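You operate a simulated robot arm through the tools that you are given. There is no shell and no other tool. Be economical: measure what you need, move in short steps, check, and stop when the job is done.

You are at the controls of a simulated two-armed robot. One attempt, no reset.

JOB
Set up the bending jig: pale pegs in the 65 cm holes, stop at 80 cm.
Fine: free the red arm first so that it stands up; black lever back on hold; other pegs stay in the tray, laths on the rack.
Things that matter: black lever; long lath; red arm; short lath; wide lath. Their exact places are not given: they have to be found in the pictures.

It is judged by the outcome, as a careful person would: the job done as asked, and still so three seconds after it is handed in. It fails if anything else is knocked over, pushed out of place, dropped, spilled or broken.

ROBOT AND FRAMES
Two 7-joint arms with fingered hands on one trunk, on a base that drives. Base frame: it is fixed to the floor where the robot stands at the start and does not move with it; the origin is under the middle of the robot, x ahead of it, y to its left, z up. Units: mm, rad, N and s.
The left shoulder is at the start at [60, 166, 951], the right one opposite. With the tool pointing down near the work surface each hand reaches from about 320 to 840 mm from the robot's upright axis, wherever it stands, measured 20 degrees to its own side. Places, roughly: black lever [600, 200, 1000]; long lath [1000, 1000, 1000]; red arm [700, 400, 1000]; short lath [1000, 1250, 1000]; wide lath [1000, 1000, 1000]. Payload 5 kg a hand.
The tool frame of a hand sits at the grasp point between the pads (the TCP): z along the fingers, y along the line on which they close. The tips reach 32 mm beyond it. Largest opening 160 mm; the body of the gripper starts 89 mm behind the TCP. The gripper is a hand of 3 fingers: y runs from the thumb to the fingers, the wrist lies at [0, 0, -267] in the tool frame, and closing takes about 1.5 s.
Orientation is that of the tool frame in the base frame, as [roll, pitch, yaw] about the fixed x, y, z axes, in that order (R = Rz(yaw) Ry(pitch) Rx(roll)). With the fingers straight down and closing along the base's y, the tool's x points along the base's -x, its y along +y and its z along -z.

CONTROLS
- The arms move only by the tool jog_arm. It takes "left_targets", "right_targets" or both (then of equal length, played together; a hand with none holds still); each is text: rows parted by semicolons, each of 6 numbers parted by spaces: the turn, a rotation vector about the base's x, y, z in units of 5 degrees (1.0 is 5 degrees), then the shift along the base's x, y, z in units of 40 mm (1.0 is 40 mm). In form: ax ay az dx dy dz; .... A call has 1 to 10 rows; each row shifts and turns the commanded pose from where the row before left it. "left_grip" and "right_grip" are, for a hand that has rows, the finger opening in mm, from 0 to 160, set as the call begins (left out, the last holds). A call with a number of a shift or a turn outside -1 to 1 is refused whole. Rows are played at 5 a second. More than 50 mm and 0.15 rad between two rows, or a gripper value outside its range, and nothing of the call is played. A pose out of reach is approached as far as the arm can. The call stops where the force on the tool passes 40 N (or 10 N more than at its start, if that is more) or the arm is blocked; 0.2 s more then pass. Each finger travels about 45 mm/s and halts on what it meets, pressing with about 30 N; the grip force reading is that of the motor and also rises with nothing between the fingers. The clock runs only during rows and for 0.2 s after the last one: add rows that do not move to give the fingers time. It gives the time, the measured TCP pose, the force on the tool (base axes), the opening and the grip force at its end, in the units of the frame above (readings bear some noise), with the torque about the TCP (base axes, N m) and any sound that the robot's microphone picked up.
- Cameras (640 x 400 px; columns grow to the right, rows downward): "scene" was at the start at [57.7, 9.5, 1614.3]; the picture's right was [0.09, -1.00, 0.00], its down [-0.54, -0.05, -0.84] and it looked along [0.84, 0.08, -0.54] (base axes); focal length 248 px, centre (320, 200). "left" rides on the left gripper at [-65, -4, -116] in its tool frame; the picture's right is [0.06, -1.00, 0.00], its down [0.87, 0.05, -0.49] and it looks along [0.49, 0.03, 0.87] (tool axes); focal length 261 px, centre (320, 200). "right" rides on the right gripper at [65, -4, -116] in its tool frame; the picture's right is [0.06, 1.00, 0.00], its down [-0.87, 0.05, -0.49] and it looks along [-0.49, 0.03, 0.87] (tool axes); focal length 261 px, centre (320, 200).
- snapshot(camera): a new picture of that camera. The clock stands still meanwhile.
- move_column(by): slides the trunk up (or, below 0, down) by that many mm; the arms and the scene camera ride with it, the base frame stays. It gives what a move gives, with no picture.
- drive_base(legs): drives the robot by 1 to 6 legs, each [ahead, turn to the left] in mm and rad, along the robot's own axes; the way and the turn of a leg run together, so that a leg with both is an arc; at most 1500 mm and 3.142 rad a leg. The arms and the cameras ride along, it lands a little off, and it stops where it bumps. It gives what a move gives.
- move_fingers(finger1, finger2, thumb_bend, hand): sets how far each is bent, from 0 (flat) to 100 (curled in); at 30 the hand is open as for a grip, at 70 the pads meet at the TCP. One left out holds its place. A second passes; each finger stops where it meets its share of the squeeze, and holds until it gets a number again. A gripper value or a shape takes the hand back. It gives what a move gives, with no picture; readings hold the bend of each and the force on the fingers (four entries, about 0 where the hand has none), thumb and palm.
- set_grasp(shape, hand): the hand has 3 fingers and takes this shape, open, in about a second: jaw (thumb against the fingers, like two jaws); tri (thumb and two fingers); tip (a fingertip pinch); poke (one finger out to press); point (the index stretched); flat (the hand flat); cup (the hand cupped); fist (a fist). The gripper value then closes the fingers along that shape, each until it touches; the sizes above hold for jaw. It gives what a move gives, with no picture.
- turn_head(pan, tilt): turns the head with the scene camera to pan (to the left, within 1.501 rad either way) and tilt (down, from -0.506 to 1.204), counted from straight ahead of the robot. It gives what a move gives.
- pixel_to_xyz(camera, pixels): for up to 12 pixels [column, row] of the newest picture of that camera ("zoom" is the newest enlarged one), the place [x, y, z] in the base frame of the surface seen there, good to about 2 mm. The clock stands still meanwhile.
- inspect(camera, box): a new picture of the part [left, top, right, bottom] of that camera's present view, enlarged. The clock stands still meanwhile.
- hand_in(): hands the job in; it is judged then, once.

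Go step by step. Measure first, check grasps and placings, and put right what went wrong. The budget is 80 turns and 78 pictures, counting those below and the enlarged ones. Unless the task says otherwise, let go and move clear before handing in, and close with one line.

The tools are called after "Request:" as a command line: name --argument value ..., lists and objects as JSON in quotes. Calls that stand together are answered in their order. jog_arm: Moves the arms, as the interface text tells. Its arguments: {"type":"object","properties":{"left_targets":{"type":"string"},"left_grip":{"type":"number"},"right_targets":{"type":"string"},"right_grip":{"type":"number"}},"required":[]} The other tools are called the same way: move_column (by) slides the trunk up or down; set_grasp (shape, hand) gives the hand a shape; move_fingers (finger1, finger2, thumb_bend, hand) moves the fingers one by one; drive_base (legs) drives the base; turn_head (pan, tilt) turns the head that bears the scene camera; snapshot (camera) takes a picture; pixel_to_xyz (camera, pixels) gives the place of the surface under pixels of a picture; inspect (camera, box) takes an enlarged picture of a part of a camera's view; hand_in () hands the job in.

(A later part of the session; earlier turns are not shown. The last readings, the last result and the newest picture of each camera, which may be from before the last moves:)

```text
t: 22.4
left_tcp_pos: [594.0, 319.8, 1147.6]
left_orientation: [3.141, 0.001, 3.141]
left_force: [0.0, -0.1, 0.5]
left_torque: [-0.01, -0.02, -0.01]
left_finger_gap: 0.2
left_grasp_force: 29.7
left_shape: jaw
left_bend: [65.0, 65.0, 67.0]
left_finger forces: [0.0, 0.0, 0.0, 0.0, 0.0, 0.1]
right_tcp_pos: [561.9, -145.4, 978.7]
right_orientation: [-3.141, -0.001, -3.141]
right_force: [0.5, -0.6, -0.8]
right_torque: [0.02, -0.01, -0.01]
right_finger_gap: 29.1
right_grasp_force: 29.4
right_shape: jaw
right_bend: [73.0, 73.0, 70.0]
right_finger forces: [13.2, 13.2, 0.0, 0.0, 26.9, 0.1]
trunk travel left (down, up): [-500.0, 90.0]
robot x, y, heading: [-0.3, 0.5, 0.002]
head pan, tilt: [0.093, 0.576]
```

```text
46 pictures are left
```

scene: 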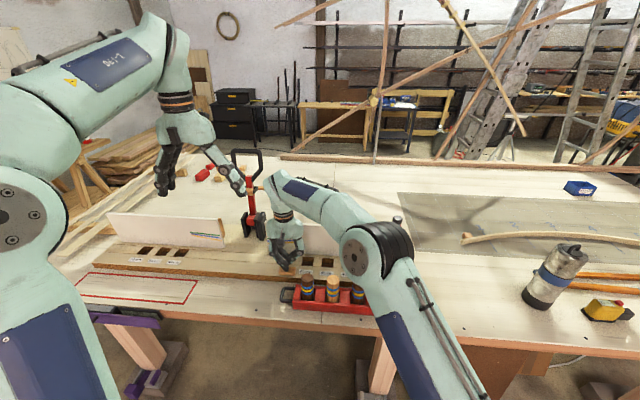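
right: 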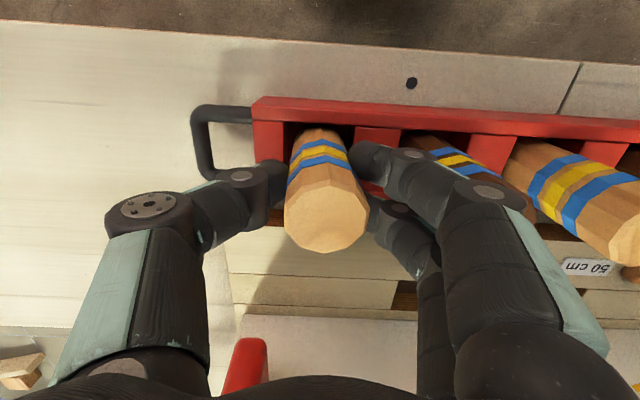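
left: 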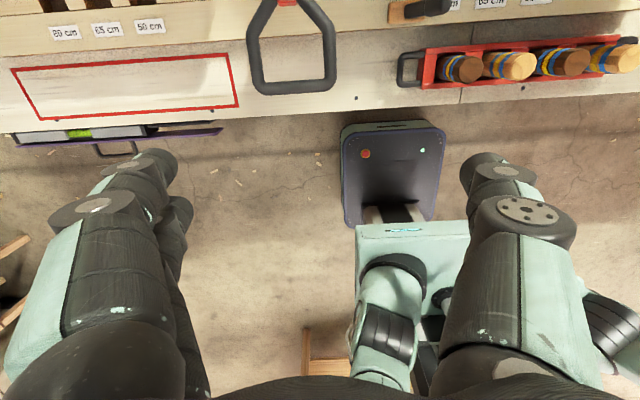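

The peg is gripped by both fingers and thumb (13+13 vs 27 N). I lift 144 mm and carry it over the right 65 hole at (709,40).

Request:
jog_arm --right_targets "0 0 0 0 0 0.9; 0 0 0 0 0 0.9; 0 0 0 0 0 0.9; 0 0 0 0 0 0.9; 0 0 0 0.6 1 0; 0 0 0 0.6 1 0; 0 0 0 0.6 1 0; 0 0 0 0.6 1 0; 0 0 0 0.64 0.31 0; 0 0 0 0.64 0.31 0"

Request:
jog_arm --right_targets "0 0 0 0 0 -0.5; 0 0 0 0 0 -0.5; 0 0 0 0 0 0"

Request:
snapshot --camera "right"

Request:
inspect --camera "scene" --box '[270, 180, 410, 280]'

```text
t: 24.6
left_tcp_pos: [595.0, 321.6, 1145.9]
left_orientation: [-3.14, -0.002, -3.141]
left_force: [1.0, 1.2, -0.9]
left_torque: [-0.04, 0.09, -0.01]
left_finger_gap: 0.1
left_grasp_force: 30.3
left_shape: jaw
left_bend: [65.0, 65.0, 67.0]
left_finger forces: [0.0, 0.0, 0.1, 0.1, 0.0, 0.0]
right_tcp_pos: [713.8, 43.0, 1123.7]
right_orientation: [-3.14, 0.0, -3.139]
right_force: [2.0, -0.7, 3.1]
right_torque: [0.01, 0.08, -0.01]
right_finger_gap: 28.9
right_grasp_force: 29.8
right_shape: jaw
right_bend: [73.0, 73.0, 70.0]
right_finger forces: [13.4, 13.9, 0.2, 0.0, 27.2, 0.0]
trunk travel left (down, up): [-500.0, 90.0]
robot x, y, heading: [0.2, 1.8, -0.002]
head pan, tilt: [0.093, 0.576]
```

```text
t: 25.4
left_tcp_pos: [593.7, 320.7, 1148.2]
left_orientation: [3.142, 0.0, -3.139]
left_force: [-0.5, -1.0, 0.1]
left_torque: [0.03, -0.03, -0.01]
left_finger_gap: 0.0
left_grasp_force: 29.7
left_shape: jaw
left_bend: [65.0, 65.0, 67.0]
left_finger forces: [0.1, 0.0, 0.0, 0.0, 0.0, 0.0]
right_tcp_pos: [709.6, 40.7, 1084.3]
right_orientation: [3.14, 0.0, 3.141]
right_force: [-0.4, 0.1, -1.2]
right_torque: [-0.05, 0.01, 0.0]
right_finger_gap: 29.0
right_grasp_force: 29.3
right_shape: jaw
right_bend: [73.0, 73.0, 70.0]
right_finger forces: [13.4, 14.1, 0.1, 0.0, 26.9, 0.0]
trunk travel left (down, up): [-500.0, 90.0]
robot x, y, heading: [-3.0, -0.9, 0.003]
head pan, tilt: [0.093, 0.576]
```

```text
45 pictures are left
```

right: 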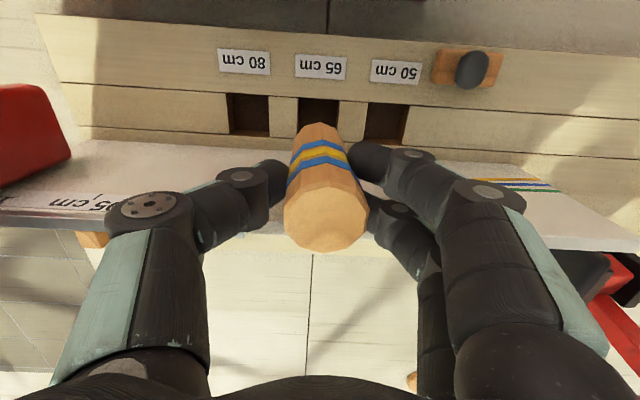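

```text
4.00 times, centred on (340, 230) of scene
```

zoom: 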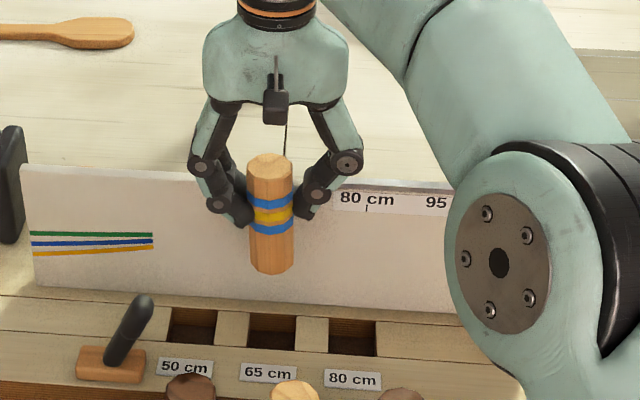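

The peg hangs upright over the 65 hole. I descend watching the force.

Request:
jog_arm --right_targets "0 0 0 0 0 -0.6; 0 0 0 0 0 -0.6; 0 0 0 0 0 -0.6; 0 0 0 0 0 -0.3; 0 0 0 0 0 -0.2; 0 0 0 0 0 0"

Request:
snapshot --camera "right"

```text
t: 26.8
left_tcp_pos: [593.7, 318.9, 1146.6]
left_orientation: [3.14, 0.001, -3.141]
left_force: [-0.4, -0.7, 0.1]
left_torque: [0.03, -0.02, -0.03]
left_finger_gap: 0.0
left_grasp_force: 29.8
left_shape: jaw
left_bend: [65.0, 65.0, 67.0]
left_finger forces: [0.1, 0.1, 0.0, 0.0, 0.1, 0.1]
right_tcp_pos: [709.7, 41.5, 991.3]
right_orientation: [-3.142, -0.002, 3.14]
right_force: [0.7, 0.2, -1.3]
right_torque: [-0.03, 0.0, 0.0]
right_finger_gap: 28.9
right_grasp_force: 30.2
right_shape: jaw
right_bend: [73.0, 73.0, 70.0]
right_finger forces: [13.6, 14.2, 0.1, 0.0, 26.9, 0.0]
trunk travel left (down, up): [-500.0, 90.0]
robot x, y, heading: [-2.4, -2.5, 0.003]
head pan, tilt: [0.093, 0.576]
```

```text
43 pictures are left
```

right: 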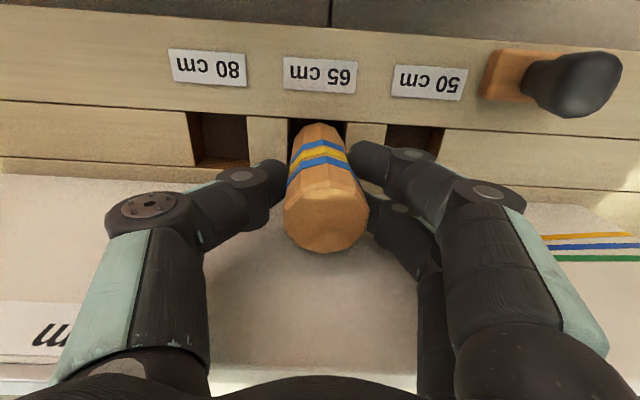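

The peg is in the 65 hole with no contact force yet. I lower in small steps to the floor.

Request:
jog_arm --right_targets "0 0 0 0 0 -0.12; 0 0 0 0 0 -0.12; 0 0 0 0 0 -0.1; 0 0 0 0 0 -0.08; 0 0 0 0 0 0"

```text
t: 28.0
left_tcp_pos: [593.8, 320.2, 1147.8]
left_orientation: [3.141, 0.0, -3.141]
left_force: [0.0, 0.5, -0.2]
left_torque: [0.0, -0.01, -0.01]
left_finger_gap: 0.0
left_grasp_force: 29.9
left_shape: jaw
left_bend: [65.0, 65.0, 67.0]
left_finger forces: [0.0, 0.0, 0.0, 0.1, 0.0, 0.0]
right_tcp_pos: [710.1, 41.4, 976.5]
right_orientation: [3.14, 0.002, -3.141]
right_force: [-0.7, -0.7, 1.3]
right_torque: [-0.05, -0.02, 0.02]
right_finger_gap: 28.8
right_grasp_force: 29.6
right_shape: jaw
right_bend: [73.0, 73.0, 70.0]
right_finger forces: [13.7, 13.9, 0.0, 0.0, 28.3, 0.0]
trunk travel left (down, up): [-500.0, 90.0]
robot x, y, heading: [0.8, 4.1, 0.0]
head pan, tilt: [0.093, 0.576]
```

Barely any contact. A few more millimetres down.

Request:
jog_arm --right_targets "0 0 0 0 0 -0.06; 0 0 0 0 0 -0.06; 0 0 0 0 0 0"

```text
t: 28.8
left_tcp_pos: [591.6, 319.4, 1148.0]
left_orientation: [3.141, 0.003, 3.14]
left_force: [-0.2, -0.1, 0.2]
left_torque: [0.02, -0.01, -0.02]
left_finger_gap: 0.0
left_grasp_force: 29.6
left_shape: jaw
left_bend: [65.0, 65.0, 67.0]
left_finger forces: [0.1, 0.1, 0.0, 0.0, 0.0, 0.1]
right_tcp_pos: [710.4, 40.5, 974.4]
right_orientation: [3.141, 0.005, 3.14]
right_force: [1.3, -6.0, 27.2]
right_torque: [-0.14, -0.04, -0.02]
right_finger_gap: 30.9
right_grasp_force: 30.1
right_shape: jaw
right_bend: [73.0, 73.0, 71.0]
right_finger forces: [15.3, 16.4, 0.1, 0.0, 36.8, 0.0]
trunk travel left (down, up): [-500.0, 90.0]
robot x, y, heading: [-1.4, 0.5, 0.003]
head pan, tilt: [0.093, 0.576]
```

Floor contact (27 N) at z≈975. I ease up 2 mm, open to 80 and rise clear.

Request:
jog_arm --right_targets "0 0 0 0 0 0.06; 0 0 0 0 0 0; 0 0 0 0 0 0; 0 0 0 0 0 0; 0 0 0 0 0 0; 0 0 0 0 0 0; 0 0 0 0 0 0.6; 0 0 0 0 0 0.8; 0 0 0 0 0 0.9; 0 0 0 0 0 0.9" --right_grip 80

Request:
snapshot --camera "right"

```text
t: 31.0
left_tcp_pos: [593.3, 320.3, 1147.1]
left_orientation: [-3.141, 0.001, -3.14]
left_force: [0.1, 0.3, 0.5]
left_torque: [-0.02, 0.0, -0.02]
left_finger_gap: 0.0
left_grasp_force: 29.5
left_shape: jaw
left_bend: [65.0, 65.0, 67.0]
left_finger forces: [0.0, 0.0, 0.0, 0.0, 0.0, 0.0]
right_tcp_pos: [709.7, 43.0, 1101.7]
right_orientation: [3.141, 0.0, 3.14]
right_force: [-0.5, -0.2, -0.4]
right_torque: [-0.01, -0.02, -0.02]
right_finger_gap: 79.3
right_grasp_force: 0.1
right_shape: jaw
right_bend: [72.0, 72.0, 70.0]
right_finger forces: [0.0, 0.0, 0.0, 0.1, 0.1, 0.0]
trunk travel left (down, up): [-500.0, 90.0]
robot x, y, heading: [1.9, 0.3, 0.002]
head pan, tilt: [0.093, 0.576]
```

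```text
42 pictures are left
```

right: 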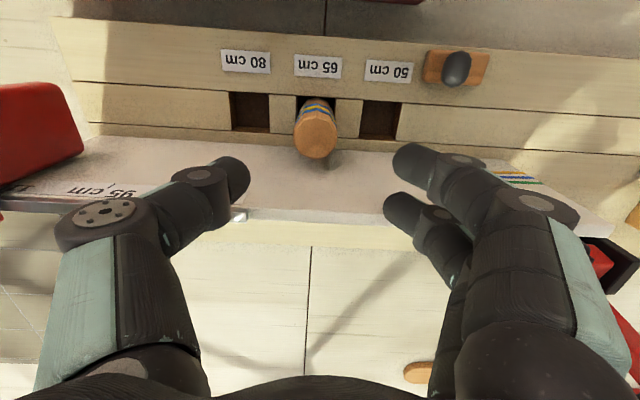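

The peg stands in the right 65 hole (315,130). Now the stop: I go over it with the right hand.

Request:
jog_arm --right_targets "0 0 0 0 -0.7 0.8; 0 0 0 0 -0.7 0.8; 0 0 0 0 -0.7 0.8; 0 0 0 0 -0.9 0; 0 0 0 0 -0.9 0; 0 0 0 0 -0.9 0; 0 0 0 -0.35 -0.9 0; 0 0 0 0 0 -0.6; 0 0 0 0 0 -0.6; 0 0 0 0 0 0"

Request:
snapshot --camera "right"

Request:
inspect --camera "scene" --box '[310, 150, 450, 280]'

```text
t: 33.2
left_tcp_pos: [594.7, 318.9, 1147.8]
left_orientation: [3.139, 0.0, 3.141]
left_force: [0.6, -0.2, 0.1]
left_torque: [-0.04, -0.01, 0.0]
left_finger_gap: 0.1
left_grasp_force: 30.4
left_shape: jaw
left_bend: [65.0, 65.0, 67.0]
left_finger forces: [0.0, 0.0, 0.1, 0.1, 0.0, 0.0]
right_tcp_pos: [696.8, -177.6, 1141.9]
right_orientation: [-3.141, 0.001, 3.14]
right_force: [0.7, -0.2, -0.8]
right_torque: [0.0, -0.03, 0.02]
right_finger_gap: 79.6
right_grasp_force: 0.1
right_shape: jaw
right_bend: [72.0, 72.0, 70.0]
right_finger forces: [0.1, 0.0, 0.0, 0.0, 0.0, 0.0]
right hand out of reach, approached as far as the arm can: row 3
trunk travel left (down, up): [-500.0, 90.0]
robot x, y, heading: [0.3, -0.9, -0.001]
head pan, tilt: [0.093, 0.576]
```

```text
41 pictures are left
```

right: 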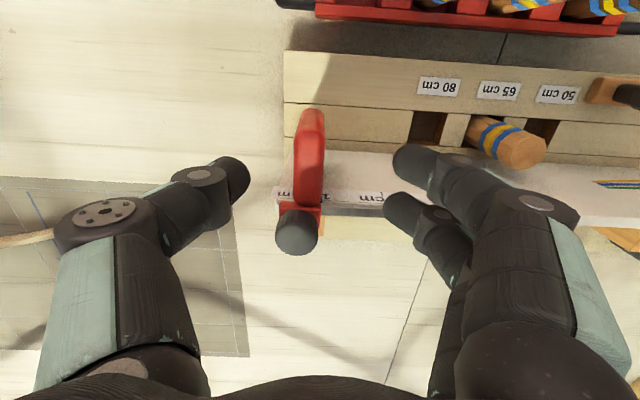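

```text
3.08 times, centred on (380, 215) of scene
```

zoom: 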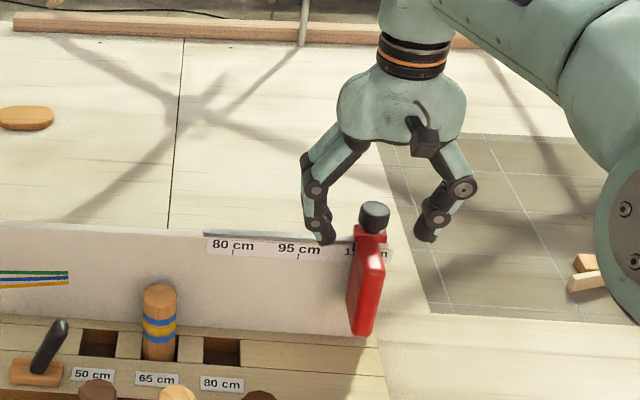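

The block sits between the open fingers. I shift 8 mm to -y, descend to z≈1047 and close.

Request:
jog_arm --right_targets "0 0 0 0 -0.2 -0.8; 0 0 0 0 0 -0.8; 0 0 0 0 0 -0.77; 0 0 0 0 0 0"

Request:
snapshot --camera "right"

```text
t: 34.2
left_tcp_pos: [592.8, 318.6, 1148.0]
left_orientation: [3.141, 0.0, -3.141]
left_force: [0.1, -0.7, -0.5]
left_torque: [0.01, -0.01, 0.01]
left_finger_gap: 0.0
left_grasp_force: 30.0
left_shape: jaw
left_bend: [65.0, 65.0, 67.0]
left_finger forces: [0.0, 0.0, 0.0, 0.1, 0.0, 0.0]
right_tcp_pos: [695.4, -188.0, 1048.0]
right_orientation: [-3.141, 0.0, 3.141]
right_force: [-0.2, 0.0, 0.1]
right_torque: [0.0, 0.03, -0.03]
right_finger_gap: 79.7
right_grasp_force: 0.1
right_shape: jaw
right_bend: [72.0, 72.0, 70.0]
right_finger forces: [0.1, 0.0, 0.0, 0.0, 0.1, 0.0]
trunk travel left (down, up): [-500.0, 90.0]
robot x, y, heading: [4.1, -1.8, -0.001]
head pan, tilt: [0.093, 0.576]
```

```text
39 pictures are left
```

right: 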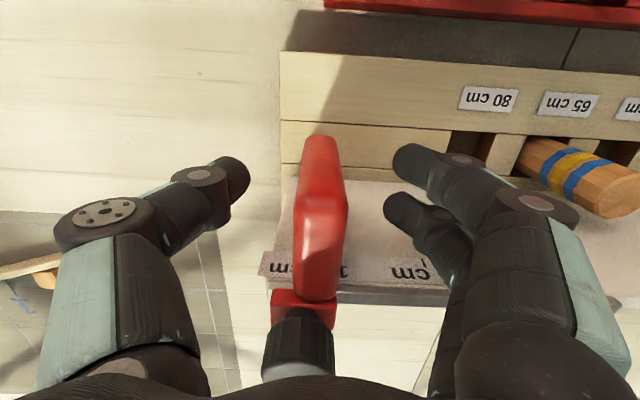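

The block is centred between thumb and fingers. I close on it and try sliding 12 mm in +y.

Request:
jog_arm --right_targets "0 0 0 0 0 0; 0 0 0 0 0 0; 0 0 0 0 0 0; 0 0 0 0 0 0; 0 0 0 0 0 0; 0 0 0 0 0 0; 0 0 0 0 0 0" --right_grip 0

Request:
jog_arm --right_targets "0 0 0 0 0.1 0; 0 0 0 0 0.1 0; 0 0 0 0 0.1 0; 0 0 0 0 0 0"

Request:
inspect --camera "scene" --box '[330, 190, 430, 260]'

```text
t: 35.8
left_tcp_pos: [594.2, 320.1, 1147.3]
left_orientation: [-3.14, 0.0, 3.141]
left_force: [0.2, 0.6, -0.3]
left_torque: [-0.01, 0.03, 0.02]
left_finger_gap: 0.0
left_grasp_force: 30.1
left_shape: jaw
left_bend: [65.0, 65.0, 67.0]
left_finger forces: [0.0, 0.0, 0.0, 0.0, 0.0, 0.0]
right_tcp_pos: [695.1, -187.9, 1048.6]
right_orientation: [-3.141, -0.001, 3.14]
right_force: [-1.1, -0.2, -2.5]
right_torque: [0.06, 0.08, -0.01]
right_finger_gap: 18.5
right_grasp_force: 29.5
right_shape: jaw
right_bend: [72.0, 72.0, 70.0]
right_finger forces: [13.5, 13.4, 0.0, 0.0, 26.3, 0.0]
trunk travel left (down, up): [-500.0, 90.0]
robot x, y, heading: [1.0, -2.3, -0.0]
head pan, tilt: [0.093, 0.576]
```

```text
t: 36.8
left_tcp_pos: [591.9, 319.3, 1147.8]
left_orientation: [3.14, -0.001, 3.141]
left_force: [0.1, -0.1, 0.9]
left_torque: [0.0, 0.02, 0.0]
left_finger_gap: 0.1
left_grasp_force: 30.3
left_shape: jaw
left_bend: [65.0, 65.0, 67.0]
left_finger forces: [0.0, 0.1, 0.0, 0.0, 0.1, 0.0]
right_tcp_pos: [696.1, -175.3, 1047.3]
right_orientation: [-3.141, 0.0, 3.142]
right_force: [-3.1, -1.0, -0.1]
right_torque: [0.0, 0.09, -0.01]
right_finger_gap: 18.9
right_grasp_force: 29.7
right_shape: jaw
right_bend: [72.0, 72.0, 70.0]
right_finger forces: [13.8, 13.4, 0.0, 0.1, 28.3, 0.0]
trunk travel left (down, up): [-500.0, 90.0]
robot x, y, heading: [0.3, 2.7, 0.002]
head pan, tilt: [0.093, 0.576]
```

```text
5.71 times, centred on (380, 225) of scene
```

zoom: 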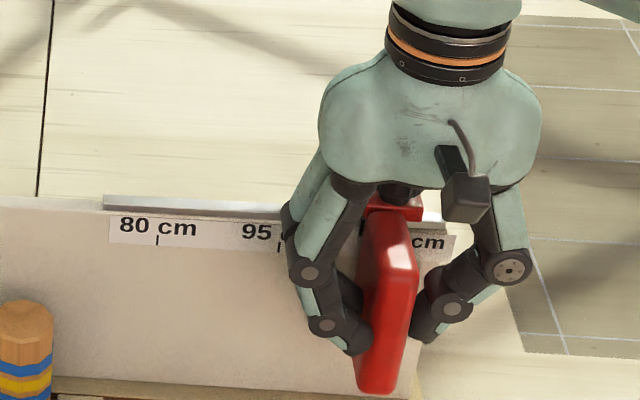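

The stop slides freely with the hand. I move it 108 mm further in +y, then measure the face against the 80 tick.

Request:
jog_arm --right_targets "0 0 0 0 0.45 0; 0 0 0 0 0.45 0; 0 0 0 0 0.45 0; 0 0 0 0 0.45 0; 0 0 0 0 0.45 0; 0 0 0 0 0.45 0; 0 0 0 0 0 0"

Request:
inspect --camera "scene" --box '[310, 190, 410, 260]'

Request:
snapshot --camera "right"

```text
t: 38.4
left_tcp_pos: [592.8, 319.6, 1147.1]
left_orientation: [-3.141, -0.001, 3.141]
left_force: [-0.4, -0.4, 0.3]
left_torque: [0.02, 0.01, -0.01]
left_finger_gap: 0.4
left_grasp_force: 29.7
left_shape: jaw
left_bend: [65.0, 65.0, 67.0]
left_finger forces: [0.1, 0.0, 0.1, 0.0, 0.0, 0.0]
right_tcp_pos: [694.9, -66.8, 1047.1]
right_orientation: [3.138, 0.0, -3.14]
right_force: [-3.8, 2.2, 6.5]
right_torque: [0.06, 0.09, -0.02]
right_finger_gap: 18.5
right_grasp_force: 30.2
right_shape: jaw
right_bend: [72.0, 72.0, 70.0]
right_finger forces: [15.7, 15.0, 0.0, 0.0, 29.2, 0.0]
trunk travel left (down, up): [-500.0, 90.0]
robot x, y, heading: [1.3, -1.8, 0.002]
head pan, tilt: [0.093, 0.576]
```

```text
5.71 times, centred on (360, 225) of scene
```

zoom: 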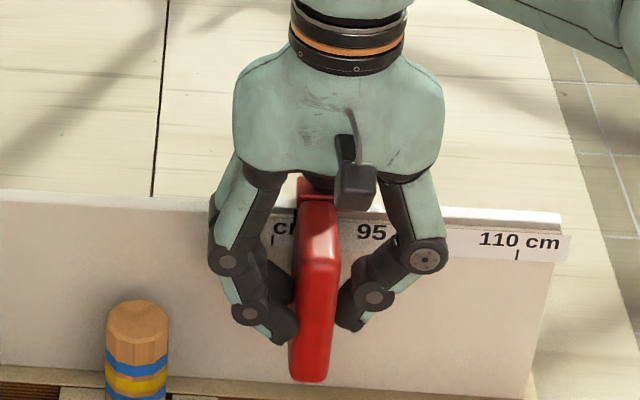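

```text
36 pictures are left
```

right: 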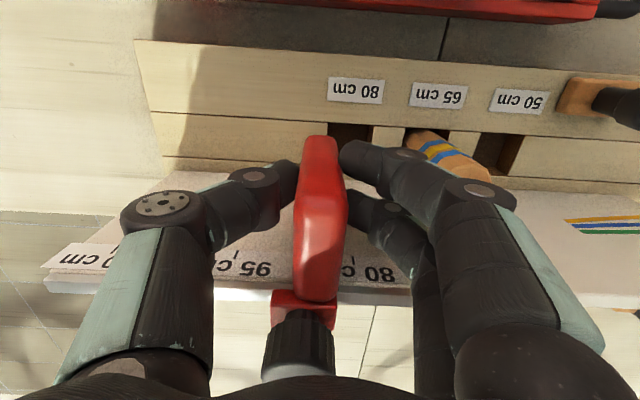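

The face is a little short of the 80 tick (zoom 272,240). I measure both.

Request:
pixel_to_xyz --camera "zoom" --pixels '[[272, 240], [517, 255], [293, 355], [296, 340], [300, 250], [310, 370], [320, 240]]'

Request:
inspect --camera "right" --box '[270, 120, 420, 310]'

Request:
pixel_to_xyz --camera "zoom" --pixels '[[210, 150], [165, 85], [110, 120], [280, 300], [180, 380], [130, 420]]'

```text
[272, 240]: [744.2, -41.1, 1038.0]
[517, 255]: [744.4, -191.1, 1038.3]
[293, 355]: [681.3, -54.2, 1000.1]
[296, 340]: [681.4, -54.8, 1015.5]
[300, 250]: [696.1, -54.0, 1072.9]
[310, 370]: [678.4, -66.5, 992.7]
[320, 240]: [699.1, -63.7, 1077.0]
```

```text
2.11 times, centred on (345, 215) of right
```

zoom: 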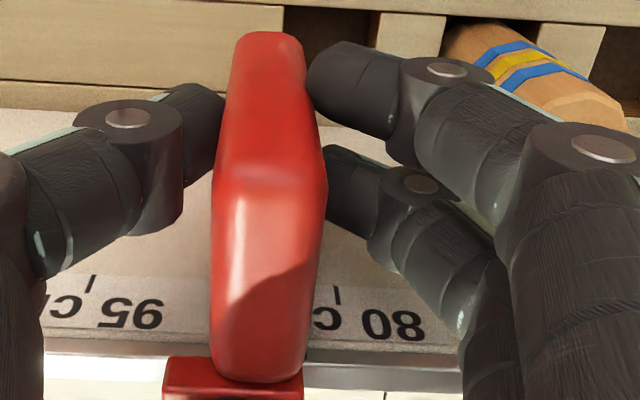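

```text
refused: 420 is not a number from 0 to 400
```

The face is at y≈−54.4, the 80 tick at −41.1. I slide 13 mm more in +y and re-measure.

Request:
jog_arm --right_targets "0 0 0 0 0.16 0; 0 0 0 0 0.17 0; 0 0 0 0 0 0"

Request:
inspect --camera "scene" --box '[300, 200, 380, 256]'

Request:
pixel_to_xyz --camera "zoom" --pixels '[[330, 330], [326, 345], [340, 360], [329, 300], [340, 250]]'

```text
t: 39.2
left_tcp_pos: [594.3, 319.5, 1148.7]
left_orientation: [-3.141, -0.002, -3.141]
left_force: [0.1, 0.5, -0.6]
left_torque: [0.0, 0.02, -0.02]
left_finger_gap: 0.2
left_grasp_force: 30.2
left_shape: jaw
left_bend: [65.0, 65.0, 67.0]
left_finger forces: [0.0, 0.1, 0.0, 0.0, 0.0, 0.1]
right_tcp_pos: [695.3, -54.3, 1046.3]
right_orientation: [-3.141, 0.0, -3.142]
right_force: [-4.9, -0.4, 3.8]
right_torque: [0.03, 0.07, -0.01]
right_finger_gap: 18.5
right_grasp_force: 29.9
right_shape: jaw
right_bend: [72.0, 72.0, 70.0]
right_finger forces: [14.7, 14.4, 0.0, 0.0, 29.5, 0.0]
trunk travel left (down, up): [-500.0, 90.0]
robot x, y, heading: [-1.6, 1.3, -0.003]
head pan, tilt: [0.093, 0.576]
```

```text
7.14 times, centred on (340, 228) of scene
```

zoom: 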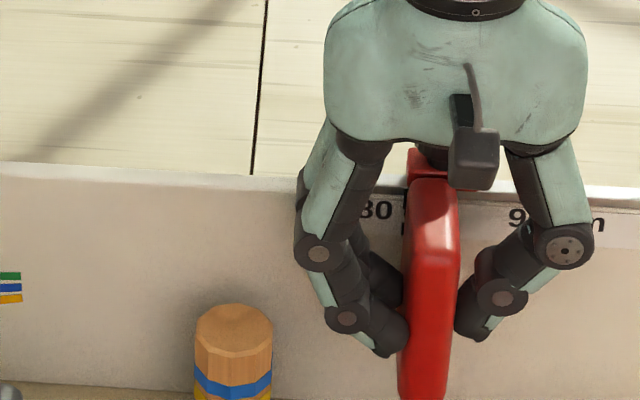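

```text
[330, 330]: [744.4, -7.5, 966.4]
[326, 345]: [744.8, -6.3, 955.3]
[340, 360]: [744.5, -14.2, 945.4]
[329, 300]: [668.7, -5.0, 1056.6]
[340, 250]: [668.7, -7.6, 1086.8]
```

The face now lies at the tick. I release, lift, and back off to measure unobstructed.

Request:
jog_arm --right_targets "0 0 0 0 0 0; 0 0 0 0 0 0; 0 0 0 0 0 0; 0 0 0 0 0 0; 0 0 0 0 0 0; 0 0 0 0 0 0.8; 0 0 0 0 0 0.8; 0 0 0 -0.5 0 0.8; 0 0 0 -0.9 -0.3 0.5; 0 0 0 -0.9 -0.5 0.5" --right_grip 80

Request:
jog_arm --right_targets "0 0 0 -0.7 -0.9 0; 0 0 0 -0.5 -0.9 0; 0 0 0 -0.5 -0.9 0"

Request:
inspect --camera "scene" --box '[300, 200, 380, 256]'

```text
t: 41.4
left_tcp_pos: [592.6, 317.7, 1148.2]
left_orientation: [-3.141, 0.002, 3.14]
left_force: [-0.5, -0.4, 0.4]
left_torque: [0.05, -0.05, 0.0]
left_finger_gap: 0.3
left_grasp_force: 30.1
left_shape: jaw
left_bend: [65.0, 65.0, 67.0]
left_finger forces: [0.1, 0.1, 0.0, 0.0, 0.0, 0.0]
right_tcp_pos: [601.3, -89.8, 1184.1]
right_orientation: [3.141, -0.001, -3.141]
right_force: [-0.8, 0.5, 0.7]
right_torque: [0.0, -0.04, 0.01]
right_finger_gap: 79.6
right_grasp_force: 0.0
right_shape: jaw
right_bend: [72.0, 72.0, 70.0]
right_finger forces: [0.0, 0.0, 0.1, 0.1, 0.0, 0.0]
trunk travel left (down, up): [-500.0, 90.0]
robot x, y, heading: [0.2, -2.3, 0.002]
head pan, tilt: [0.093, 0.576]
```

```text
t: 42.2
left_tcp_pos: [592.1, 317.5, 1149.1]
left_orientation: [3.141, 0.002, 3.141]
left_force: [-0.3, -0.5, 0.5]
left_torque: [0.04, -0.02, -0.02]
left_finger_gap: 0.0
left_grasp_force: 29.9
left_shape: jaw
left_bend: [65.0, 65.0, 67.0]
left_finger forces: [0.1, 0.1, 0.1, 0.0, 0.0, 0.0]
right_tcp_pos: [535.5, -197.1, 1182.4]
right_orientation: [3.14, 0.001, 3.141]
right_force: [-0.8, -0.5, 0.7]
right_torque: [0.05, -0.05, 0.01]
right_finger_gap: 79.3
right_grasp_force: 0.0
right_shape: jaw
right_bend: [72.0, 72.0, 70.0]
right_finger forces: [0.0, 0.0, 0.0, 0.1, 0.0, 0.0]
trunk travel left (down, up): [-500.0, 90.0]
robot x, y, heading: [-2.7, -1.1, -0.0]
head pan, tilt: [0.093, 0.576]
```

```text
7.14 times, centred on (340, 228) of scene
```

zoom: 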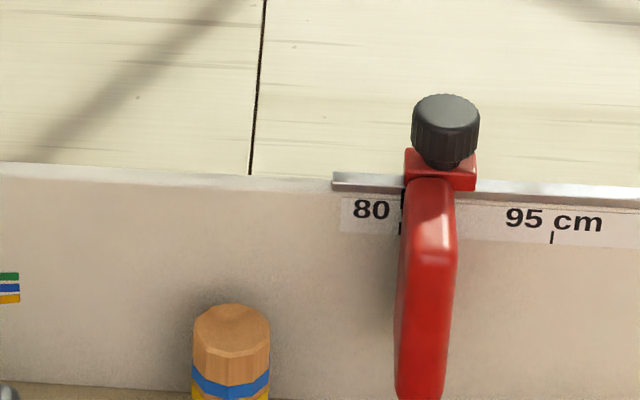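

A thin black line at the stop's left face (zoom 403,198) sits directly above the tick (400,228): that is the index. I enlarge and measure it.

Request:
inspect --camera "scene" --box '[338, 216, 364, 234]'

Request:
pixel_to_xyz --camera "zoom" --pixels '[[292, 178], [300, 90], [305, 110], [296, 150], [296, 210], [320, 60], [310, 250], [290, 200]]'

```text
16.00 times, centred on (351, 225) of scene
```

zoom: 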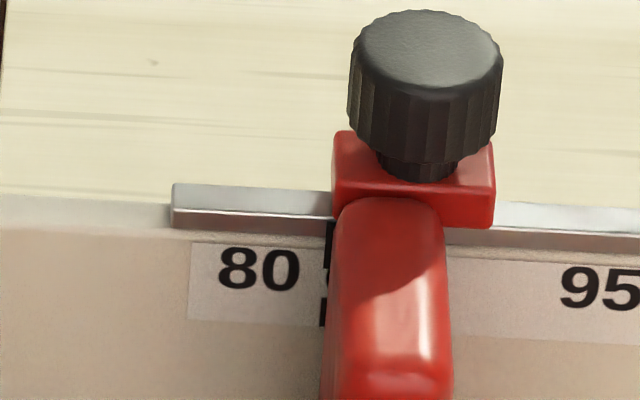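

```text
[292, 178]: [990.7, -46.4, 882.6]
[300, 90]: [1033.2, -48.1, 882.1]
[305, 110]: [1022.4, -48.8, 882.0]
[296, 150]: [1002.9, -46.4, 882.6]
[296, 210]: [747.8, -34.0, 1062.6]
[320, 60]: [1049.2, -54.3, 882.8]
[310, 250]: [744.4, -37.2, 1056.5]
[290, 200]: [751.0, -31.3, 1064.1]
```

The black index (zoom 330,245) stands above the tick (323,312). I measure both.

Request:
pixel_to_xyz --camera "zoom" --pixels '[[330, 230], [329, 245], [327, 262], [323, 300], [323, 312], [323, 322], [336, 300], [333, 340]]'

Request:
snapshot --camera "right"

```text
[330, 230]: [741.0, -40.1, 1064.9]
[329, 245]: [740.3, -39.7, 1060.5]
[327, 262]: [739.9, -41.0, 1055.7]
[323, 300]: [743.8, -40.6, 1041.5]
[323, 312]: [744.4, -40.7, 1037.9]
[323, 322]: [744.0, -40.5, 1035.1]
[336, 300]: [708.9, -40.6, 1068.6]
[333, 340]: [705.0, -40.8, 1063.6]
```

```text
31 pictures are left
```

right: 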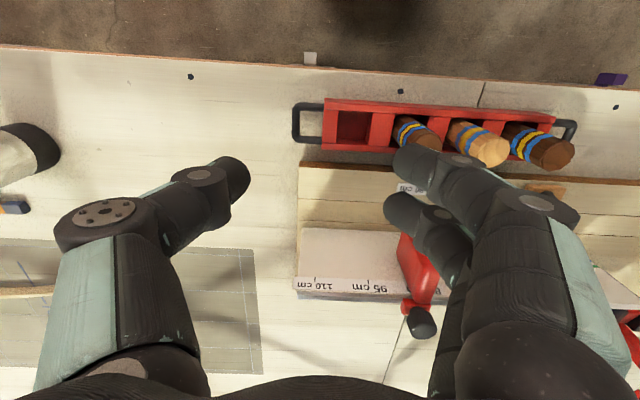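

Index y≈−40.3 against tick −40.6: the stop is set. Now the left hand opens to 80 and moves over the pale peg at (561,14), while the right hand backs off.

Request:
jog_arm --left_targets "0 0 0 -0.1 -0.95 0; 0 0 0 -0.1 -0.95 0; 0 0 0 -0.1 -0.95 0; 0 0 0 -0.1 -0.95 0; 0 0 0 -0.1 -0.95 0; 0 0 0 -0.1 -0.95 0; 0 0 0 -0.1 -0.95 0; 0 0 0 -0.1 -0.95 0; 0 0 0 0 0 -0.9; 0 0 0 0 0 -0.9" --right_targets "0 0 0 -0.5 -0.5 0; 0 0 0 -0.5 -0.5 0; 0 0 0 -0.5 -0.5 0; 0 0 0 0 -0.5 0; 0 0 0 0 0 0; 0 0 0 0 0 0; 0 0 0 0 0 0; 0 0 0 0 0 0; 0 0 0 0 0 0; 0 0 0 0 0 0" --left_grip 80

Request:
snapshot --camera "left"

Request:
inspect --camera "scene" --box '[230, 180, 430, 330]'

```text
t: 44.4
left_tcp_pos: [561.0, 13.9, 1072.2]
left_orientation: [3.141, 0.0, 3.142]
left_force: [0.1, 0.4, 0.3]
left_torque: [0.0, 0.02, -0.04]
left_finger_gap: 80.1
left_grasp_force: 0.0
left_shape: jaw
left_bend: [72.0, 72.0, 70.0]
left_finger forces: [0.0, 0.0, 0.0, 0.0, 0.0, 0.0]
right_tcp_pos: [474.5, -275.9, 1180.2]
right_orientation: [3.142, -0.001, -3.141]
right_force: [-0.7, -0.6, 0.5]
right_torque: [0.04, 0.01, -0.01]
right_finger_gap: 79.6
right_grasp_force: 0.2
right_shape: jaw
right_bend: [72.0, 72.0, 70.0]
right_finger forces: [0.1, 0.0, 0.0, 0.0, 0.1, 0.0]
trunk travel left (down, up): [-500.0, 90.0]
robot x, y, heading: [3.5, 1.3, 0.001]
head pan, tilt: [0.093, 0.576]
```

```text
30 pictures are left
```

left: 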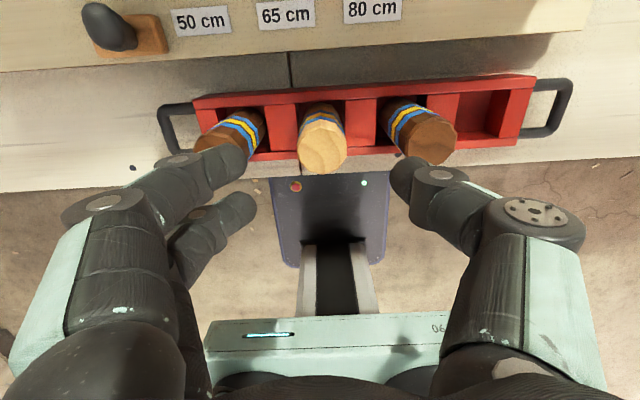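

```text
2.67 times, centred on (330, 255) of scene
```

zoom: 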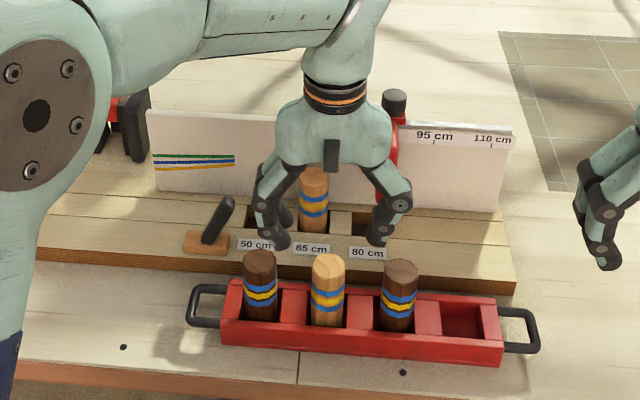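

The peg is centred between the fingers and the dark neighbours have room. I descend to z≈978 and close.

Request:
jog_arm --left_targets "0 0 0 0 0 -0.8; 0 0 0 0 0 -0.8; 0 0 0 0 0 -0.75; 0 0 0 0 0 0"

Request:
jog_arm --left_targets "0 0 0 0 0 0; 0 0 0 0 0 0; 0 0 0 0 0 0; 0 0 0 0 0 0; 0 0 0 0 0 0; 0 0 0 0 0 0; 0 0 0 0 0 0" --left_grip 15

Request:
snapshot --camera "left"

```text
t: 45.4
left_tcp_pos: [560.5, 15.3, 977.8]
left_orientation: [3.141, -0.001, 3.141]
left_force: [-0.1, 0.6, 0.0]
left_torque: [-0.02, 0.01, -0.01]
left_finger_gap: 79.8
left_grasp_force: 0.0
left_shape: jaw
left_bend: [72.0, 72.0, 70.0]
left_finger forces: [0.0, 0.0, 0.1, 0.0, 0.1, 0.0]
right_tcp_pos: [474.6, -274.7, 1180.8]
right_orientation: [-3.141, -0.001, -3.141]
right_force: [-0.2, 0.0, 0.1]
right_torque: [-0.01, 0.04, -0.01]
right_finger_gap: 79.6
right_grasp_force: 0.0
right_shape: jaw
right_bend: [72.0, 72.0, 70.0]
right_finger forces: [0.0, 0.0, 0.0, 0.0, 0.0, 0.0]
trunk travel left (down, up): [-500.0, 90.0]
robot x, y, heading: [3.2, -0.3, -0.0]
head pan, tilt: [0.093, 0.576]
```

```text
t: 47.0
left_tcp_pos: [560.7, 15.1, 978.4]
left_orientation: [3.141, -0.001, 3.141]
left_force: [-0.7, -0.1, -0.6]
left_torque: [0.0, 0.0, 0.02]
left_finger_gap: 29.1
left_grasp_force: 30.2
left_shape: jaw
left_bend: [73.0, 73.0, 70.0]
left_finger forces: [12.9, 13.3, 0.1, 0.0, 26.5, 0.1]
right_tcp_pos: [474.2, -274.3, 1180.5]
right_orientation: [3.141, 0.001, -3.141]
right_force: [-0.4, 0.2, -0.6]
right_torque: [0.03, 0.02, -0.02]
right_finger_gap: 79.2
right_grasp_force: 0.1
right_shape: jaw
right_bend: [72.0, 72.0, 70.0]
right_finger forces: [0.0, 0.1, 0.0, 0.0, 0.0, 0.0]
trunk travel left (down, up): [-500.0, 90.0]
robot x, y, heading: [-3.2, -0.6, 0.005]
head pan, tilt: [0.093, 0.576]
```

```text
28 pictures are left
```

left: 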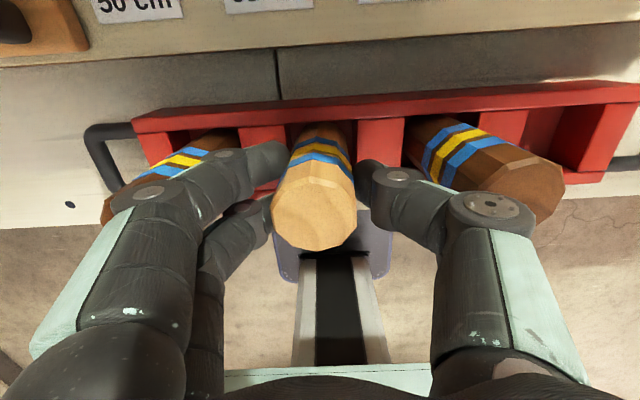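

The peg is held (13+13 vs 26 N). I lift it, retract it near the body, and look around to the left with the head before driving.

Request:
jog_arm --left_targets "0 0 0 0 0 0.9; 0 0 0 0 0 0.9; 0 0 0 0 0 0.9; 0 0 0 0 0 0.9; 0 0 0 -0.3 0.6 0.9; 0 0 0 -0.6 0.8 0.6; 0 0 0 -0.6 0.8 0.6; 0 0 0 -0.6 0.9 0; 0 0 0 -0.6 0.9 0; 0 0 0 -0.3 0.9 0"

Request:
turn_head --pan 1.2 --tilt 0.75

Request:
snapshot --camera "scene"

```text
t: 49.2
left_tcp_pos: [440.9, 210.8, 1207.4]
left_orientation: [-3.139, -0.002, -3.141]
left_force: [0.4, 0.1, -0.3]
left_torque: [0.01, 0.01, 0.02]
left_finger_gap: 28.9
left_grasp_force: 30.5
left_shape: jaw
left_bend: [73.0, 73.0, 70.0]
left_finger forces: [13.4, 13.9, 0.0, 0.0, 26.4, 0.1]
right_tcp_pos: [474.1, -274.4, 1180.9]
right_orientation: [3.141, 0.001, -3.141]
right_force: [-0.6, 0.1, -0.4]
right_torque: [-0.01, -0.03, 0.03]
right_finger_gap: 79.5
right_grasp_force: 0.1
right_shape: jaw
right_bend: [72.0, 72.0, 70.0]
right_finger forces: [0.1, 0.0, 0.0, 0.1, 0.0, 0.1]
trunk travel left (down, up): [-500.0, 90.0]
robot x, y, heading: [-2.5, -0.0, -0.001]
head pan, tilt: [0.093, 0.576]
```

```text
t: 50.5
left_tcp_pos: [442.1, 210.4, 1208.4]
left_orientation: [3.141, 0.0, 3.14]
left_force: [-0.2, -0.4, -1.1]
left_torque: [0.01, 0.0, -0.01]
left_finger_gap: 28.8
left_grasp_force: 29.9
left_shape: jaw
left_bend: [73.0, 73.0, 70.0]
left_finger forces: [13.4, 13.9, 0.0, 0.1, 26.3, 0.1]
right_tcp_pos: [473.9, -274.4, 1180.9]
right_orientation: [3.141, 0.0, -3.14]
right_force: [-0.5, 0.3, -0.8]
right_torque: [-0.03, 0.0, 0.02]
right_finger_gap: 79.4
right_grasp_force: 0.0
right_shape: jaw
right_bend: [72.0, 72.0, 70.0]
right_finger forces: [0.1, 0.1, 0.0, 0.0, 0.1, 0.1]
trunk travel left (down, up): [-500.0, 90.0]
robot x, y, heading: [1.0, 1.4, 0.002]
head pan, tilt: [1.201, 0.75]
```

```text
27 pictures are left
```

scene: 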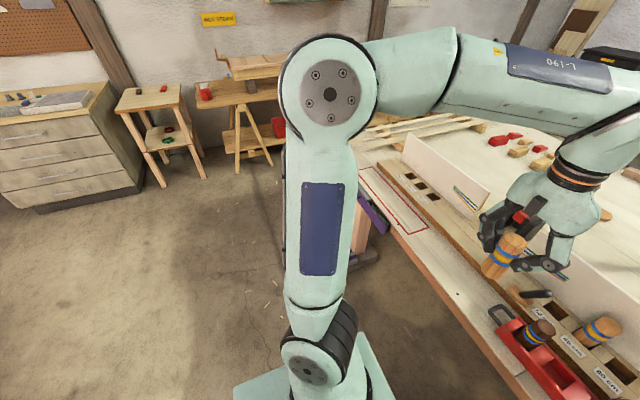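

The floor to the left is free well past y=450. I check the table edge and purple vice position.

Request:
pixel_to_xyz --camera "scene" --pixels '[[375, 212], [362, 262], [260, 270], [420, 255], [250, 390], [240, 230], [150, 110], [285, 135], [380, 225]]'

Request:
inspect --camera "scene" --box '[340, 120, 480, 280]'

Request:
pixel_to_xyz --camera "zoom" --pixels '[[225, 155], [240, 165], [320, 130], [330, 160], [290, 165], [100, 250], [60, 215]]'

```text
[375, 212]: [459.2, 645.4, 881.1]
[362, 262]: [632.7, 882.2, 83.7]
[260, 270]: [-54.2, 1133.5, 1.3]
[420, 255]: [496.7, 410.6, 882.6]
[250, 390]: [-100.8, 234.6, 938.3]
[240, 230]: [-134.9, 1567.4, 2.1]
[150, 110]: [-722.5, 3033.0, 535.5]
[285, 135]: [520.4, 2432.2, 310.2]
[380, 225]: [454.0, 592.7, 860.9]
```

```text
2.50 times, centred on (410, 200) of scene
```

zoom: 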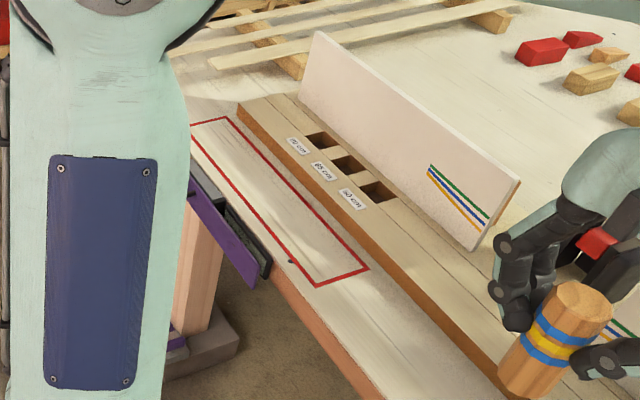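

```text
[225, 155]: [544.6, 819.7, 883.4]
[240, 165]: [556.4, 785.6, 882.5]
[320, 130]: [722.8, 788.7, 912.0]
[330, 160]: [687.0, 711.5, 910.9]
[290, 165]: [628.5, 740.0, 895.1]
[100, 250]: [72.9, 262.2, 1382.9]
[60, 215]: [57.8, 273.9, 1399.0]
```

The way is free; table edge at x≈460. I raise the trunk 90 mm, then back 150, turn left, drive 450, turn right and return 150 ahead.

Request:
move_column --by 85

Request:
drive_base --legs '[[-150, 0], [0, 1.571], [450, 0], [0, -1.571]]'

Request:
turn_head --pan 0.1 --tilt 0.65

Request:
snapshot --camera "scene"

```text
t: 51.8
left_tcp_pos: [440.7, 209.4, 1291.6]
left_orientation: [-3.141, 0.001, -3.141]
left_force: [0.3, -0.3, -1.9]
left_torque: [0.0, 0.03, -0.01]
left_finger_gap: 29.0
left_grasp_force: 29.8
left_shape: jaw
left_bend: [73.0, 73.0, 70.0]
left_finger forces: [13.5, 13.9, 0.0, 0.0, 26.4, 0.0]
right_tcp_pos: [475.2, -275.1, 1265.8]
right_orientation: [-3.139, 0.0, 3.14]
right_force: [-0.7, 0.3, -0.1]
right_torque: [-0.02, -0.04, -0.02]
right_finger_gap: 79.5
right_grasp_force: 0.1
right_shape: jaw
right_bend: [72.0, 72.0, 70.0]
right_finger forces: [0.0, 0.0, 0.1, 0.0, 0.0, 0.0]
trunk travel left (down, up): [-585.0, 5.0]
robot x, y, heading: [0.1, -2.2, 0.002]
head pan, tilt: [1.201, 0.75]
```

```text
t: 63.3
left_tcp_pos: [280.5, 669.5, 1292.8]
left_orientation: [-3.141, 0.0, -3.115]
left_force: [-0.2, -0.4, -1.3]
left_torque: [0.0, 0.01, -0.02]
left_finger_gap: 28.6
left_grasp_force: 30.5
left_shape: jaw
left_bend: [73.0, 73.0, 70.0]
left_finger forces: [13.3, 13.8, 0.0, 0.1, 25.9, 0.1]
right_tcp_pos: [327.1, 185.3, 1266.0]
right_orientation: [-3.141, 0.0, -3.113]
right_force: [1.0, 0.5, 0.2]
right_torque: [0.0, -0.02, -0.03]
right_finger_gap: 79.4
right_grasp_force: 0.1
right_shape: jaw
right_bend: [72.0, 72.0, 70.0]
right_finger forces: [0.1, 0.1, 0.0, 0.1, 0.0, 0.0]
trunk travel left (down, up): [-585.0, 5.0]
robot x, y, heading: [-155.8, 446.1, 0.025]
head pan, tilt: [1.201, 0.75]
```

```text
t: 64.6
left_tcp_pos: [281.0, 669.4, 1292.2]
left_orientation: [3.14, -0.001, -3.112]
left_force: [-0.6, 0.7, -2.1]
left_torque: [0.0, 0.04, 0.01]
left_finger_gap: 28.6
left_grasp_force: 30.2
left_shape: jaw
left_bend: [73.0, 73.0, 70.0]
left_finger forces: [13.2, 13.7, 0.0, 0.0, 25.9, 0.0]
right_tcp_pos: [327.5, 185.4, 1265.9]
right_orientation: [3.141, -0.001, -3.112]
right_force: [0.5, 0.4, -0.1]
right_torque: [0.02, 0.02, 0.02]
right_finger_gap: 79.6
right_grasp_force: 0.1
right_shape: jaw
right_bend: [72.0, 72.0, 70.0]
right_finger forces: [0.0, 0.0, 0.0, 0.0, 0.1, 0.1]
trunk travel left (down, up): [-585.0, 5.0]
robot x, y, heading: [-153.4, 442.4, 0.026]
head pan, tilt: [0.099, 0.649]
```

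```text
25 pictures are left
```

scene: 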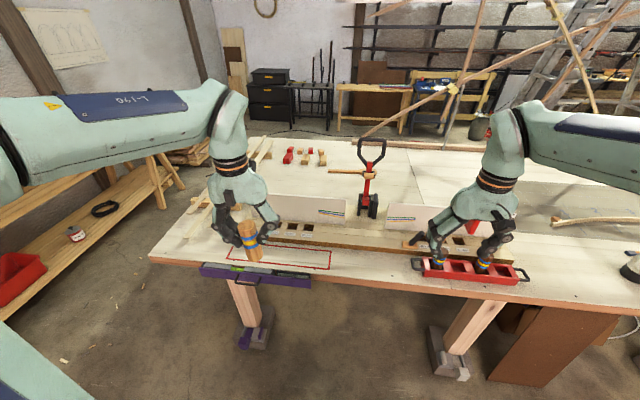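

The robot stands at (−153,442) safely, peg still held. I drive 150 ahead with a small turn correction and look at the left holes with the left camera.

Request:
drive_base --legs '[[150, -0.026]]'

Request:
inspect --camera "scene" --box '[180, 180, 400, 318]'

Request:
snapshot --camera "left"

```text
t: 66.0
left_tcp_pos: [437.7, 659.0, 1290.8]
left_orientation: [3.141, -0.002, -3.141]
left_force: [1.4, -0.6, -1.2]
left_torque: [0.01, 0.07, 0.02]
left_finger_gap: 28.4
left_grasp_force: 30.1
left_shape: jaw
left_bend: [73.0, 73.0, 70.0]
left_finger forces: [13.3, 13.8, 0.0, 0.1, 25.9, 0.0]
right_tcp_pos: [469.2, 174.4, 1264.8]
right_orientation: [3.141, -0.003, -3.14]
right_force: [1.3, -0.1, -0.5]
right_torque: [0.04, 0.06, -0.01]
right_finger_gap: 79.3
right_grasp_force: 0.0
right_shape: jaw
right_bend: [72.0, 72.0, 70.0]
right_finger forces: [0.0, 0.1, 0.1, 0.0, 0.0, 0.0]
trunk travel left (down, up): [-585.0, 5.0]
robot x, y, heading: [-6.2, 448.5, 0.003]
head pan, tilt: [0.099, 0.649]
```

```text
2.90 times, centred on (290, 249) of scene
```

zoom: 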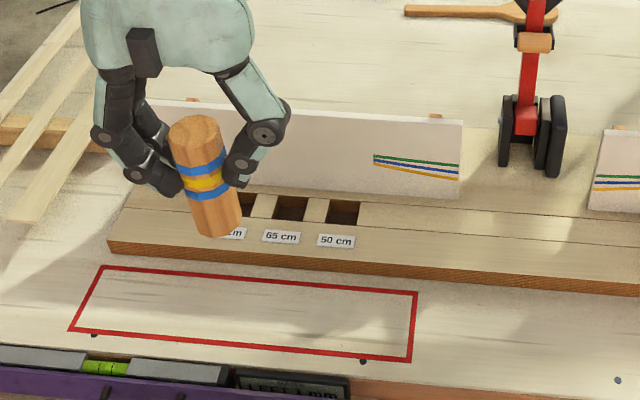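

```text
23 pictures are left
```

left: 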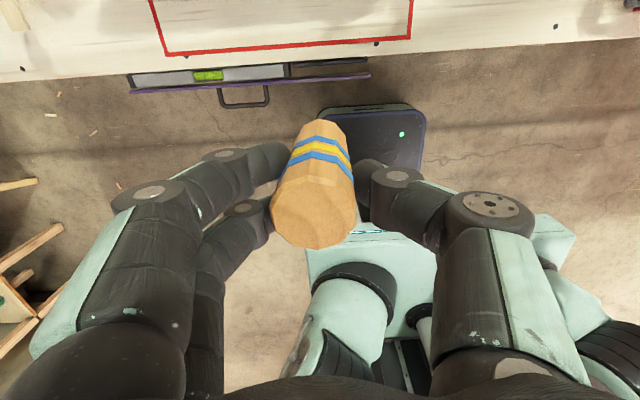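

The left 65 hole is at zoom (290,208). I enlarge it and measure the rims.

Request:
inspect --camera "scene" --box '[260, 235, 310, 267]'

```text
12.50 times, centred on (285, 251) of scene
```

zoom: 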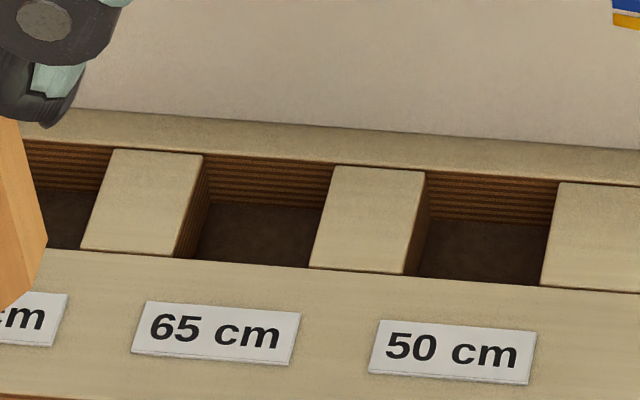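

Request:
pixel_to_xyz --camera "zoom" --pixels '[[200, 165], [172, 250], [332, 175], [313, 260], [270, 156], [245, 266], [260, 230], [422, 180], [404, 268], [106, 160], [270, 120]]'

```text
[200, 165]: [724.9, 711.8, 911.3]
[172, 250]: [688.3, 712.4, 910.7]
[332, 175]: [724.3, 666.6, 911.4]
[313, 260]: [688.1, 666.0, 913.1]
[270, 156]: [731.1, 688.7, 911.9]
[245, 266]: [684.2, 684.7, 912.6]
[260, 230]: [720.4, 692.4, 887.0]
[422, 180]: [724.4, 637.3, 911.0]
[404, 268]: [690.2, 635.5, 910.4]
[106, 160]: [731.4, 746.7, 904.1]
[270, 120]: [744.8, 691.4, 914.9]
```

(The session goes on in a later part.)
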